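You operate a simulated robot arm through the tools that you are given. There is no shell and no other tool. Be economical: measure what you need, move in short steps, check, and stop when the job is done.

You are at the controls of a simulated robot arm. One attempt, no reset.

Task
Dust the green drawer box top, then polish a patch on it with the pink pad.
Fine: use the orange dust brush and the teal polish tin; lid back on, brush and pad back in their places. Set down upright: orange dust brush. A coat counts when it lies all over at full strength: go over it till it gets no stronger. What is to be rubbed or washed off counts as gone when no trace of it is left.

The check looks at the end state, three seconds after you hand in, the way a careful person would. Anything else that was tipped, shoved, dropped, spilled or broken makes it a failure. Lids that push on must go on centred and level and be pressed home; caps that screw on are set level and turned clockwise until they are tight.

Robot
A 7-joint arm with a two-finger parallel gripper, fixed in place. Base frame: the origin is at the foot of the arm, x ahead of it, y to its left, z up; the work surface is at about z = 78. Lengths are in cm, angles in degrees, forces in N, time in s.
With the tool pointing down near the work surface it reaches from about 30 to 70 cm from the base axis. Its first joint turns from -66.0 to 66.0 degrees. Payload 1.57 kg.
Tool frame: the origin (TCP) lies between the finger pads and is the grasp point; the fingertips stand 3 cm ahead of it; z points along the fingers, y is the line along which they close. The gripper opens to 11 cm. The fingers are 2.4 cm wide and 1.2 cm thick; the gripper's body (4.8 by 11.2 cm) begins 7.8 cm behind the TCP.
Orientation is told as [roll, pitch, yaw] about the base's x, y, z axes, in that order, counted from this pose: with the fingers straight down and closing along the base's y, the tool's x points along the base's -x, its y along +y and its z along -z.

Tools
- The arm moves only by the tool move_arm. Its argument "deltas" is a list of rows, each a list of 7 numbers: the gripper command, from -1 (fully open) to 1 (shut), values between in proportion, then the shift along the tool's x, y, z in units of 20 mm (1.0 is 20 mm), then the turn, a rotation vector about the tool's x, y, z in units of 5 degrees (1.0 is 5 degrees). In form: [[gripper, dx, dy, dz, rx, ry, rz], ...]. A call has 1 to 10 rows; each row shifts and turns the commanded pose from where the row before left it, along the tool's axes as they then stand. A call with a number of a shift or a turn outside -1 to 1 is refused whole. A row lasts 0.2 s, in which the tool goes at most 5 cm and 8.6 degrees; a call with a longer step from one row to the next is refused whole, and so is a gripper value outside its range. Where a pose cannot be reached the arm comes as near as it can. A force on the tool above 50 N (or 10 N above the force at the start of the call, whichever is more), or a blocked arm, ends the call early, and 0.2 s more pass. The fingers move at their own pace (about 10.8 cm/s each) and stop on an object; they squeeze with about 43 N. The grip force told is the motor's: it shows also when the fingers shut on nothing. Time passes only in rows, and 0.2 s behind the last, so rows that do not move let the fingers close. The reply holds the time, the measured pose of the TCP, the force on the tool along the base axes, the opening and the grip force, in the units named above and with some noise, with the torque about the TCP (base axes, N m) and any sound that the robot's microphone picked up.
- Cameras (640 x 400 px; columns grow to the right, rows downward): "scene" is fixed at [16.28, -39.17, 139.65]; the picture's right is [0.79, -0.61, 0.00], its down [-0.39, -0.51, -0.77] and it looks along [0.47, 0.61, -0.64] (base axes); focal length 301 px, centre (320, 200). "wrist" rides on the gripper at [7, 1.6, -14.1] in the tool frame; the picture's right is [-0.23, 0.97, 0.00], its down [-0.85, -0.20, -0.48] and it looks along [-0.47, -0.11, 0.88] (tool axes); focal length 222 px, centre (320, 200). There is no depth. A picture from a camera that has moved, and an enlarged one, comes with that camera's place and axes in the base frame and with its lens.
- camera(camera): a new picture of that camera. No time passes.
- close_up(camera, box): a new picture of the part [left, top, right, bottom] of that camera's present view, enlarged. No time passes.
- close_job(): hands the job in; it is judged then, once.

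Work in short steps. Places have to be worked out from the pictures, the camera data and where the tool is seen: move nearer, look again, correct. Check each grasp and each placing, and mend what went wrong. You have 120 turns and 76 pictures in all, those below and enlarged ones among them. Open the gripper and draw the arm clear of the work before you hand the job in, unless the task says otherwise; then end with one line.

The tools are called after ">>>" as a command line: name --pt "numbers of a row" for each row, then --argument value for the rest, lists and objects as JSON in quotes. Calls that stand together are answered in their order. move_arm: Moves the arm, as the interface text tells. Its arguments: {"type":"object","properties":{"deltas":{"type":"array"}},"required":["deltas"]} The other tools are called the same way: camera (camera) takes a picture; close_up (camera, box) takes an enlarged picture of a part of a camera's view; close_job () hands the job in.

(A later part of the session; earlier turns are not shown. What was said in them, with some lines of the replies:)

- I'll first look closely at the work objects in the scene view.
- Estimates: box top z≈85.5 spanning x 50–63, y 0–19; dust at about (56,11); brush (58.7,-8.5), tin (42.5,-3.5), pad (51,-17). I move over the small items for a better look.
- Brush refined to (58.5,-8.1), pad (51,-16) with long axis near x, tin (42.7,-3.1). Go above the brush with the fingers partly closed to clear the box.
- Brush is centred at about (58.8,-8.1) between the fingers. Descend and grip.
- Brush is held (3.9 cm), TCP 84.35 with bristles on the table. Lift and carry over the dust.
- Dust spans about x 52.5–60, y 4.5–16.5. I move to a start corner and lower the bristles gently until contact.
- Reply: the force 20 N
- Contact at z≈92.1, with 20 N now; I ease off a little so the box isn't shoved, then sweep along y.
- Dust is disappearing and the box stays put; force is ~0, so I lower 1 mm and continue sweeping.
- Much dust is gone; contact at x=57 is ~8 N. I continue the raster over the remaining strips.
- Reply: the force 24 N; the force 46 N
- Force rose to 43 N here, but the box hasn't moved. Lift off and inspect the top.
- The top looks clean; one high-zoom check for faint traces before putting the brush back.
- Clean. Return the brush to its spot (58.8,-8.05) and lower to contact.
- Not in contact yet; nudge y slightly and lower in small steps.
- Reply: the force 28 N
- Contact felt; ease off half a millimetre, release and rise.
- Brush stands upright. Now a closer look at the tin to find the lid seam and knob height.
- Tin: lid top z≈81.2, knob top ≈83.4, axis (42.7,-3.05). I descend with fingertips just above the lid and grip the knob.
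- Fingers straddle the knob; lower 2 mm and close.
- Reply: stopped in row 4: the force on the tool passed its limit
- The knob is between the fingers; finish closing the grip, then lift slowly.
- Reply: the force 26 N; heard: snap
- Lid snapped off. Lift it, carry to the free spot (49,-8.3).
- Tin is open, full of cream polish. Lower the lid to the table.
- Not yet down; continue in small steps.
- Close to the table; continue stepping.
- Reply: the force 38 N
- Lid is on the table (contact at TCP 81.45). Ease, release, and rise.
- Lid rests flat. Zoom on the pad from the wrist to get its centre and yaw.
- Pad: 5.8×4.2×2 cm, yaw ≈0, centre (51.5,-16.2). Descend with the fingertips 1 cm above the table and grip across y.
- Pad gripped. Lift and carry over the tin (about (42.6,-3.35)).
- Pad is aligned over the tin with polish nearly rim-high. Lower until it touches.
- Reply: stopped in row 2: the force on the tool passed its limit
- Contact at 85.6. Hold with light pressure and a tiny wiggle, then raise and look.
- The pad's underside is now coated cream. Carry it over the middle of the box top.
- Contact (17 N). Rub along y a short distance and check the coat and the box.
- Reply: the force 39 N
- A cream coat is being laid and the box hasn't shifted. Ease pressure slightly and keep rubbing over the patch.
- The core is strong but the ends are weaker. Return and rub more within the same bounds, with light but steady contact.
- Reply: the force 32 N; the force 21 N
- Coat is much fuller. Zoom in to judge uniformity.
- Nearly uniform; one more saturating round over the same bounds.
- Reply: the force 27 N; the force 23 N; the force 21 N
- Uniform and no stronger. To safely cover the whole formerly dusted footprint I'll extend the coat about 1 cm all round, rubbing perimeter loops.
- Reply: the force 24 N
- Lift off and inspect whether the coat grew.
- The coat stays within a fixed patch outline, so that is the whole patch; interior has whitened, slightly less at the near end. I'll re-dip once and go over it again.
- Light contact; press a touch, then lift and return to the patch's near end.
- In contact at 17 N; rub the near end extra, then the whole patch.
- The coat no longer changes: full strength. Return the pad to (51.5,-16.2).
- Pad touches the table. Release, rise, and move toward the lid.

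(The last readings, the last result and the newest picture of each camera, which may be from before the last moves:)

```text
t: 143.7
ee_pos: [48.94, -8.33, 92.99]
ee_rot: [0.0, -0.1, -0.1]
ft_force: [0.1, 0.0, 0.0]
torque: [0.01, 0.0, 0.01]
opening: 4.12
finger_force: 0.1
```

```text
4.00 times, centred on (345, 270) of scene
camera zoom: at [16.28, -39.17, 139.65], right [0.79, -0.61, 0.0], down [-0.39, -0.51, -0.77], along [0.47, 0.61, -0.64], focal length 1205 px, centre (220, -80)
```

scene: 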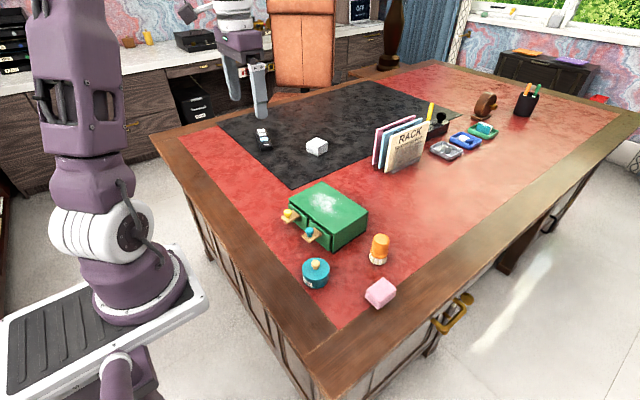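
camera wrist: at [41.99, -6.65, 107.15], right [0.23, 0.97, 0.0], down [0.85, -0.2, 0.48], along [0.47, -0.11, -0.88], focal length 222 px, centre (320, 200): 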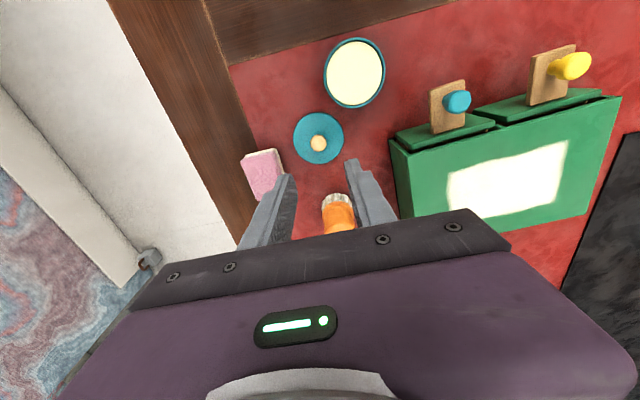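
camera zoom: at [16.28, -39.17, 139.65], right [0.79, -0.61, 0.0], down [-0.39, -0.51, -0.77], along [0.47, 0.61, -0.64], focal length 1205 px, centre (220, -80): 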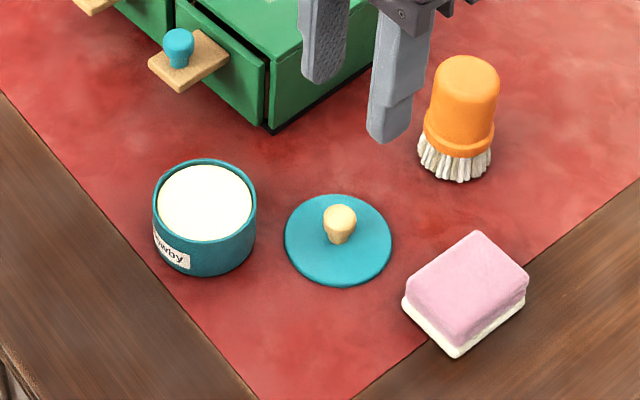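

Pad back in place; lid ready. Zoom on the tin from both cameras to get its exact centre before replacing the lid.

>>> close_up --camera "wrist" --box '[280, 20, 410, 180]'

>>> close_up --camera "scene" --box '[310, 250, 385, 297]'

```text
2.50 times, centred on (345, 100) of wrist
camera zoom: at [41.99, -6.65, 107.15], right [0.23, 0.97, 0.0], down [0.85, -0.2, 0.48], along [0.47, -0.11, -0.88], focal length 555 px, centre (258, 450)
```

zoom: 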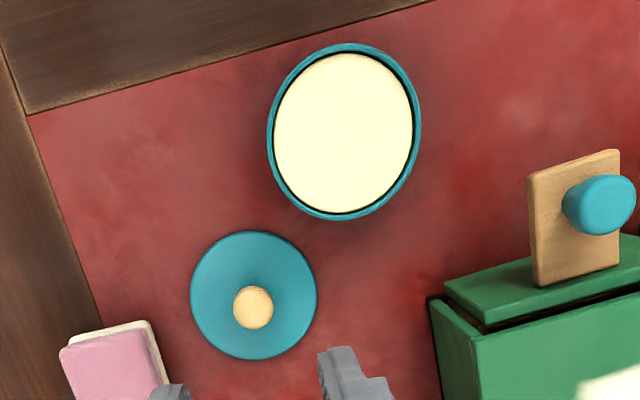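

```text
8.51 times, centred on (348, 274) of scene
camera zoom: at [16.28, -39.17, 139.65], right [0.79, -0.61, 0.0], down [-0.39, -0.51, -0.77], along [0.47, 0.61, -0.64], focal length 2564 px, centre (86, -426)
```

zoom: 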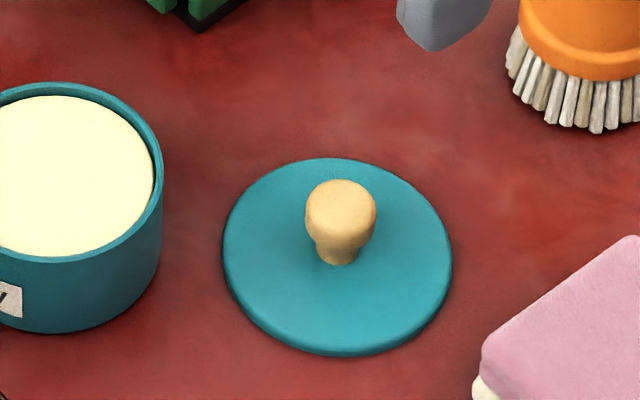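

Calibrating against the lid's known spot, the tin axis corresponds to TCP ≈(42.9,-2.95). Descend and re-grip the knob at the same pose as I released it.

>>> move_arm --pt "0.25 -0.04 0.06 1 0 0 0" --pt "0.25 0 0 1 0 0 0" --pt "0.25 0 0 1 0 0 0" --pt "0.25 0 0 1 0 0 0" --pt "0.25 0 0 1 0 0 0" --pt "0.25 0 0 0.65 0 0 0" --pt "0.25 0 0 0.03 0 0 0" --pt "0.25 0 0 0 0 0 0"

>>> move_arm --pt "0.6 0 0 0 0 0 0" --pt "0.8 0 0 0 0 0 0" --pt "1 0 0 0 0 0 0" --pt "1 0 0 0 0 0 0"

```text
t: 145.5
ee_pos: [49.09, -8.02, 81.61]
ee_rot: [0.0, -0.1, 0.0]
ft_force: [-0.2, 0.3, -0.1]
torque: [0.04, 0.0, 0.01]
opening: 4.14
finger_force: 0.1
```

```text
t: 146.5
ee_pos: [49.14, -8.02, 81.62]
ee_rot: [0.0, -0.2, 0.0]
ft_force: [0.0, -0.6, 0.2]
torque: [-0.01, 0.0, 0.01]
opening: 1.82
finger_force: 33.1
```

Knob gripped. Lift and carry above the tin, then check alignment.

>>> move_arm --pt "1 0 0 -0.5 0 0 0" --pt "1 0 0 -1 0 0 0" --pt "1 0 0 -1 0 0 0" --pt "1 0.6 0.5 -0.6 0 0 0" --pt "1 0.8 0.6 0 0 0 0" --pt "1 0.8 0.7 0 0 0 0" --pt "1 0.86 0.73 0 0 0 0" --pt "1 0 0 0.5 0 0 0" --pt "1 0 0 0 0 0 0"

>>> close_up --camera "scene" --box '[285, 235, 350, 300]'

>>> close_up --camera "wrist" --box '[260, 90, 380, 200]'

```text
t: 148.5
ee_pos: [42.96, -3.12, 86.69]
ee_rot: [-0.1, -0.1, 0.0]
ft_force: [-1.0, 0.2, -0.1]
torque: [-0.01, 0.03, 0.01]
opening: 1.82
finger_force: 33.0
```

```text
6.15 times, centred on (318, 268) of scene
camera zoom: at [16.28, -39.17, 139.65], right [0.79, -0.61, 0.0], down [-0.39, -0.51, -0.77], along [0.47, 0.61, -0.64], focal length 1854 px, centre (335, -215)
```

zoom: 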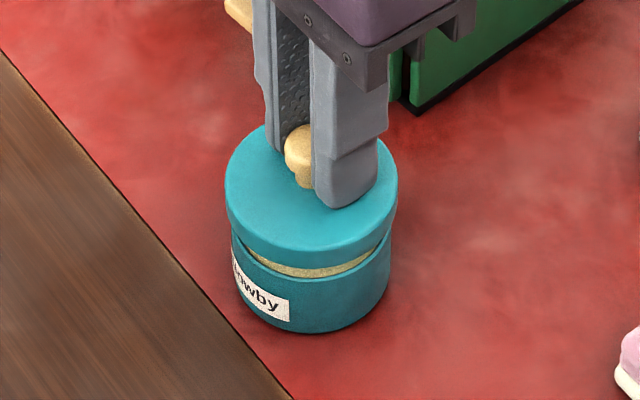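

```text
3.64 times, centred on (320, 145) of wrist
camera zoom: at [36.07, -1.47, 100.94], right [0.23, 0.97, 0.0], down [0.85, -0.2, 0.48], along [0.47, -0.11, -0.88], focal length 808 px, centre (320, 400)
```

zoom: 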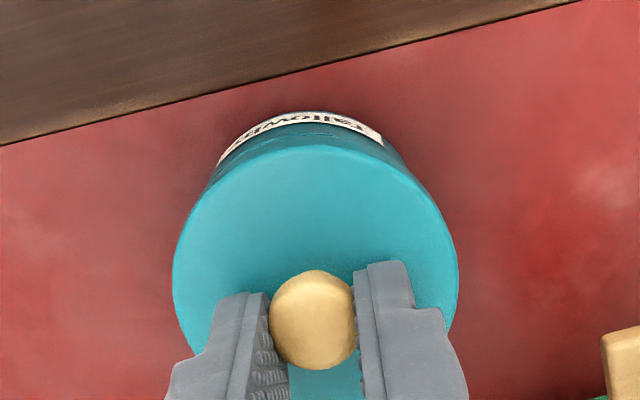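

Lid overhang looks even on both sides. Lower slowly, watching lateral forces.

>>> move_arm --pt "1 0 0.04 0.3 0 0 0" --pt "1 0 0 0.2 0 0 0" --pt "1 0 0 0.1 0 0 0" --pt "1 0 0 0 0 0 0"

>>> move_arm --pt "1 0 0 0.1 0 0 0" --pt "1 0 0 0.05 0 0 0" --pt "1 0 0 0 0 0 0"

>>> close_up --camera "scene" --box '[285, 235, 350, 300]'

```text
t: 149.5
ee_pos: [43.06, -3.03, 85.57]
ee_rot: [0.0, -0.3, 0.0]
ft_force: [-0.6, 0.6, 0.4]
torque: [0.0, 0.01, 0.0]
opening: 1.8
finger_force: 32.7
```

```text
t: 150.3
ee_pos: [43.02, -3.03, 85.19]
ee_rot: [-0.1, -0.2, 0.1]
ft_force: [0.3, 0.6, -0.4]
torque: [-0.03, 0.01, -0.02]
opening: 1.78
finger_force: 32.9
```

```text
6.15 times, centred on (318, 268) of scene
camera zoom: at [16.28, -39.17, 139.65], right [0.79, -0.61, 0.0], down [-0.39, -0.51, -0.77], along [0.47, 0.61, -0.64], focal length 1854 px, centre (335, -215)
```

zoom: 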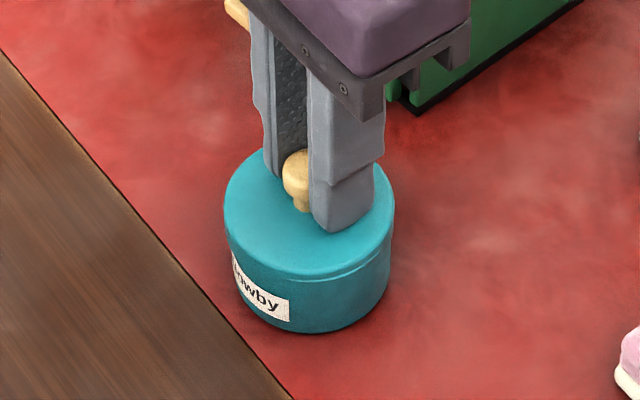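

Lid is on line, a few mm above home with no side force. Continue down.

>>> move_arm --pt "1 0 0 0.08 0 0 0" --pt "1 0 0 0.0 0 0 0"

>>> move_arm --pt "1 0 0 0.06 0 0 0" --pt "1 0 0 0.0 0 0 0"

```text
t: 150.9
ee_pos: [42.99, -3.02, 85.05]
ee_rot: [0.0, -0.2, 0.0]
ft_force: [0.4, -0.9, -0.7]
torque: [0.0, 0.01, 0.03]
opening: 1.79
finger_force: 32.2
```

```text
t: 151.5
ee_pos: [42.92, -2.96, 84.94]
ee_rot: [0.0, -0.3, 0.0]
ft_force: [-4.3, 1.3, 36.8]
torque: [-0.03, 0.41, 0.08]
opening: 1.82
finger_force: 32.8
```

Contact at 84.95 with 37 N, no snap yet. Press slightly further.

>>> move_arm --pt "1 0 0 0.03 0 0 0" --pt "1 0 0 0.0 0 0 0"

>>> close_up --camera "scene" --box '[295, 250, 340, 295]'

```text
t: 152.1
ee_pos: [43.06, -2.99, 84.93]
ee_rot: [0.1, -0.1, 0.0]
ft_force: [-3.4, 2.3, 39.3]
torque: [0.05, 0.23, 0.02]
opening: 1.8
finger_force: 32.4
```

```text
8.89 times, centred on (318, 272) of scene
camera zoom: at [16.22, -39.16, 139.66], right [0.79, -0.61, 0.0], down [-0.39, -0.51, -0.77], along [0.47, 0.61, -0.64], focal length 2678 px, centre (342, -444)
```

zoom: 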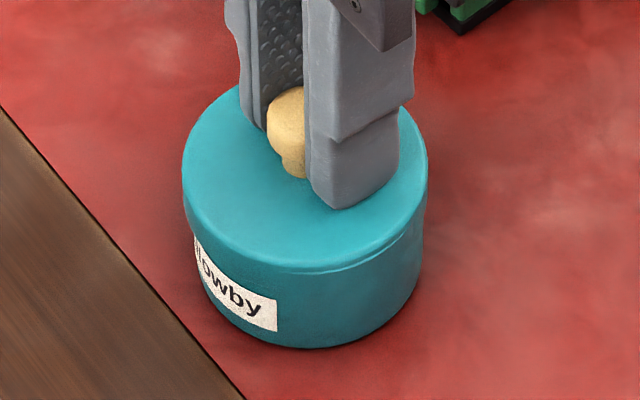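

>>> move_arm --pt "1 0 0 0.04 0 0 0" --pt "1 0 0 0.03 0 0 0" --pt "1 0 0 0.0 0 0 0"

```text
t: 152.5
ee_pos: [42.95, -2.98, 84.98]
ee_rot: [0.1, -0.2, -0.1]
ft_force: [-3.2, 1.7, 13.5]
torque: [-0.01, 0.13, 0.0]
opening: 1.81
finger_force: 32.7
stopped in row 2: the force on the tool passed its limit (the readings are from after the stop); the commanded pose is now the measured one
```

Heights suggest it may already be home. Release, rise, and compare with the original closed view.

>>> move_arm --pt "0.6 0 0 0 0 0 0" --pt "0.25 0 0 0 0 0 0" --pt "0.25 0 0 0 0 0 0" --pt "0.25 0 0 -0.5 0 0 0" --pt "0.25 0 0 -1 0 0 0" --pt "0.25 0 0 -1 0 0 0" --pt "0.25 0 0 -1 0 0 0" --pt "0.25 0 0 -1 0 0 0" --pt "0.25 0 0 -1 0 0 0" --pt "0.25 0 0 0 0 0 0"

>>> close_up --camera "scene" --box '[295, 250, 340, 295]'

>>> close_up --camera "wrist" --box '[280, 100, 360, 180]'

```text
t: 154.7
ee_pos: [43.05, -2.96, 96.02]
ee_rot: [0.0, -0.2, 0.1]
ft_force: [0.2, 0.2, -0.7]
torque: [0.03, -0.01, 0.0]
opening: 4.1
finger_force: 0.1
heard: snap
```

```text
8.89 times, centred on (318, 272) of scene
camera zoom: at [16.28, -39.17, 139.65], right [0.79, -0.61, 0.0], down [-0.39, -0.51, -0.77], along [0.47, 0.61, -0.64], focal length 2678 px, centre (342, -444)
```

zoom: 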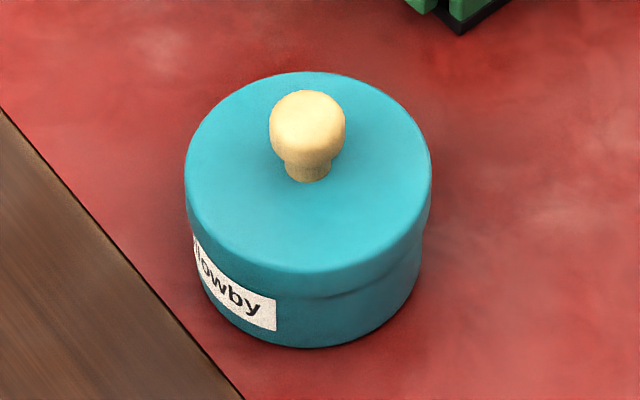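

```text
5.00 times, centred on (320, 140) of wrist
camera zoom: at [35.99, -1.31, 110.23], right [0.23, 0.97, 0.0], down [0.85, -0.2, 0.48], along [0.47, -0.11, -0.88], focal length 1111 px, centre (320, 500)
```

zoom: 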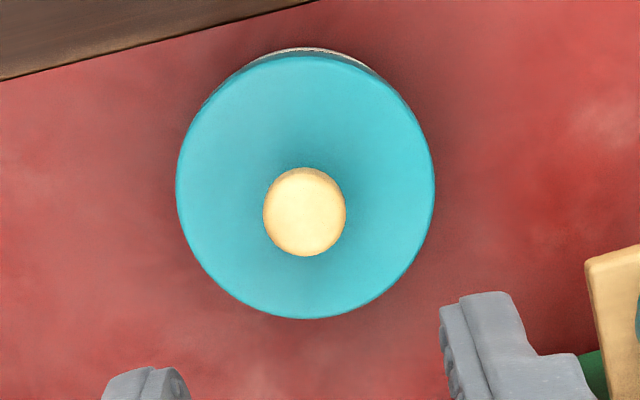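

A snap sounded and the view matches the original closed look. To be certain, I press gently on the knob with the shut fingers.

>>> move_arm --pt "1 0.1 0 0 0 0 0" --pt "1 0 0 1 0 0 0" --pt "1 0 0 1 0 0 0" --pt "1 0 0 1 0 0 0" --pt "1 0 0 0.8 0 0 0" --pt "1 0 0 0.5 0 0 0" --pt "1 0 0 0.2 0 0 0" --pt "1 0 0 0 0 0 0"

>>> move_arm --pt "1 0 0 0.1 0 0 0" --pt "1 0 0 0.1 0 0 0" --pt "1 0 0 0 0 0 0"

```text
t: 156.5
ee_pos: [43.0, -2.96, 86.92]
ee_rot: [0.0, -0.3, 0.0]
ft_force: [-2.9, 0.9, 24.5]
torque: [0.01, 0.2, -0.03]
opening: 0.0
finger_force: 21.3
```

```text
t: 156.8
ee_pos: [43.0, -3.04, 87.01]
ee_rot: [0.0, -0.4, -0.1]
ft_force: [-4.2, 1.6, 21.0]
torque: [0.04, 0.3, -0.02]
opening: 0.01
finger_force: 21.2
stopped in row 1: the force on the tool passed its limit (the readings are from after the stop); the commanded pose is now the measured one
```

Pressed past 50 N with no further snap or travel: the lid is home. Withdraw upward and clear, then check the whole scene.

>>> move_arm --pt "1 0 0 -0.5 0 0 0" --pt "1 0 0 -1 0 0 0" --pt "1 0 0 -1 0 0 0" --pt "1 0 0 -1 0 0 0" --pt "0 0 0 -1 0 0 0" --pt "-1 0 0 -1 0 0 0" --pt "-1 0 0 -1 0 0 0" --pt "-1 0 0 -1 0 0 0" --pt "-1 0 0 -1 0 0 0" --pt "-1 0 0 -1 0 0 0"

>>> move_arm --pt "-1 0 1 -1 0 0 0" --pt "-1 0 1 0 0 0 0" --pt "-1 0 1 0 0 0 0" --pt "-1 0 1 0 0 0 0" --pt "-1 0 1 0 0 0 0" --pt "-1 0 1 0 0 0 0" --pt "-1 0 1 0 0 0 0" --pt "-1 0 1 0 0 0 0" --pt "-1 0 1 0 0 0 0" --pt "-1 0 1 0 0 0 0"

>>> camera --camera "scene"

>>> close_up --camera "scene" --box '[260, 170, 420, 320]'

>>> close_up --camera "scene" --box '[295, 250, 340, 295]'

```text
t: 159.0
ee_pos: [42.86, -2.97, 105.95]
ee_rot: [0.1, -0.4, 0.0]
ft_force: [-1.0, 0.2, -0.6]
torque: [0.01, 0.0, -0.02]
opening: 11.01
finger_force: 0.1
```

```text
t: 161.2
ee_pos: [42.99, 16.92, 107.84]
ee_rot: [0.0, -0.4, -0.1]
ft_force: [-0.3, 0.7, -0.3]
torque: [0.02, -0.04, 0.0]
opening: 11.0
finger_force: 0.1
```

```text
15 pictures are left
```

scene: 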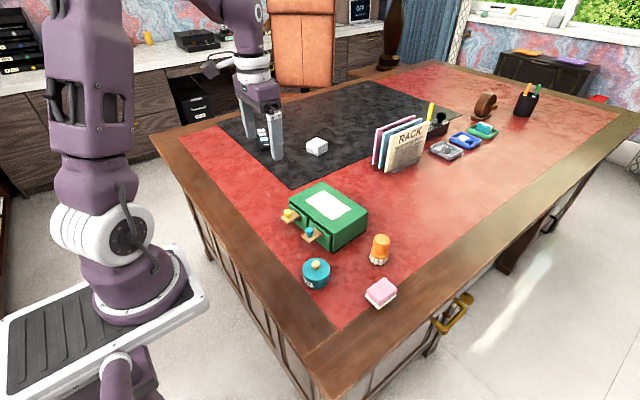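

```text
2.67 times, centred on (340, 245) of scene
camera zoom: at [16.28, -39.17, 139.65], right [0.79, -0.61, 0.0], down [-0.39, -0.51, -0.77], along [0.47, 0.61, -0.64], focal length 803 px, centre (267, 80)
```

zoom: 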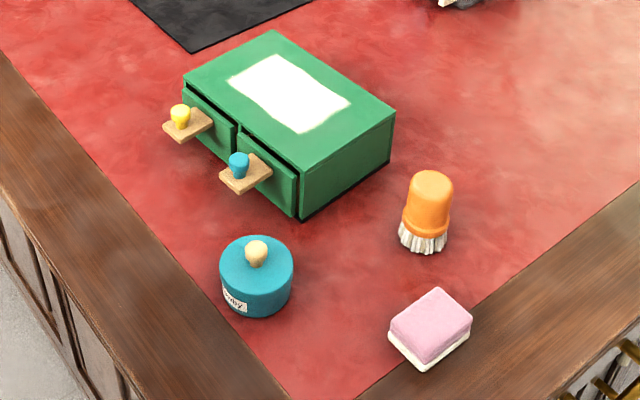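

```text
8.89 times, centred on (318, 272) of scene
camera zoom: at [16.28, -39.17, 139.65], right [0.79, -0.61, 0.0], down [-0.39, -0.51, -0.77], along [0.47, 0.61, -0.64], focal length 2678 px, centre (342, -444)
```

zoom: 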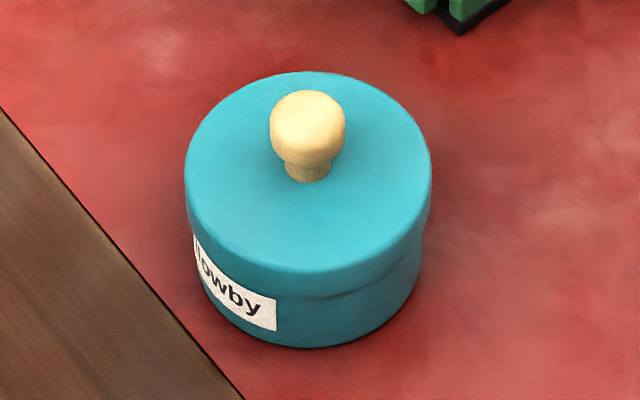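

Everything is in place: the lid is level, the brush upright, the pad back, the box unmoved, the coat full, and the gripper open and clear. Handing in.

>>> close_job

```text
The job is handed in.
```

The green box top is dusted and the patch polished to full strength; the lid is snapped back on the tin, and the brush (upright) and pad are back in their places.
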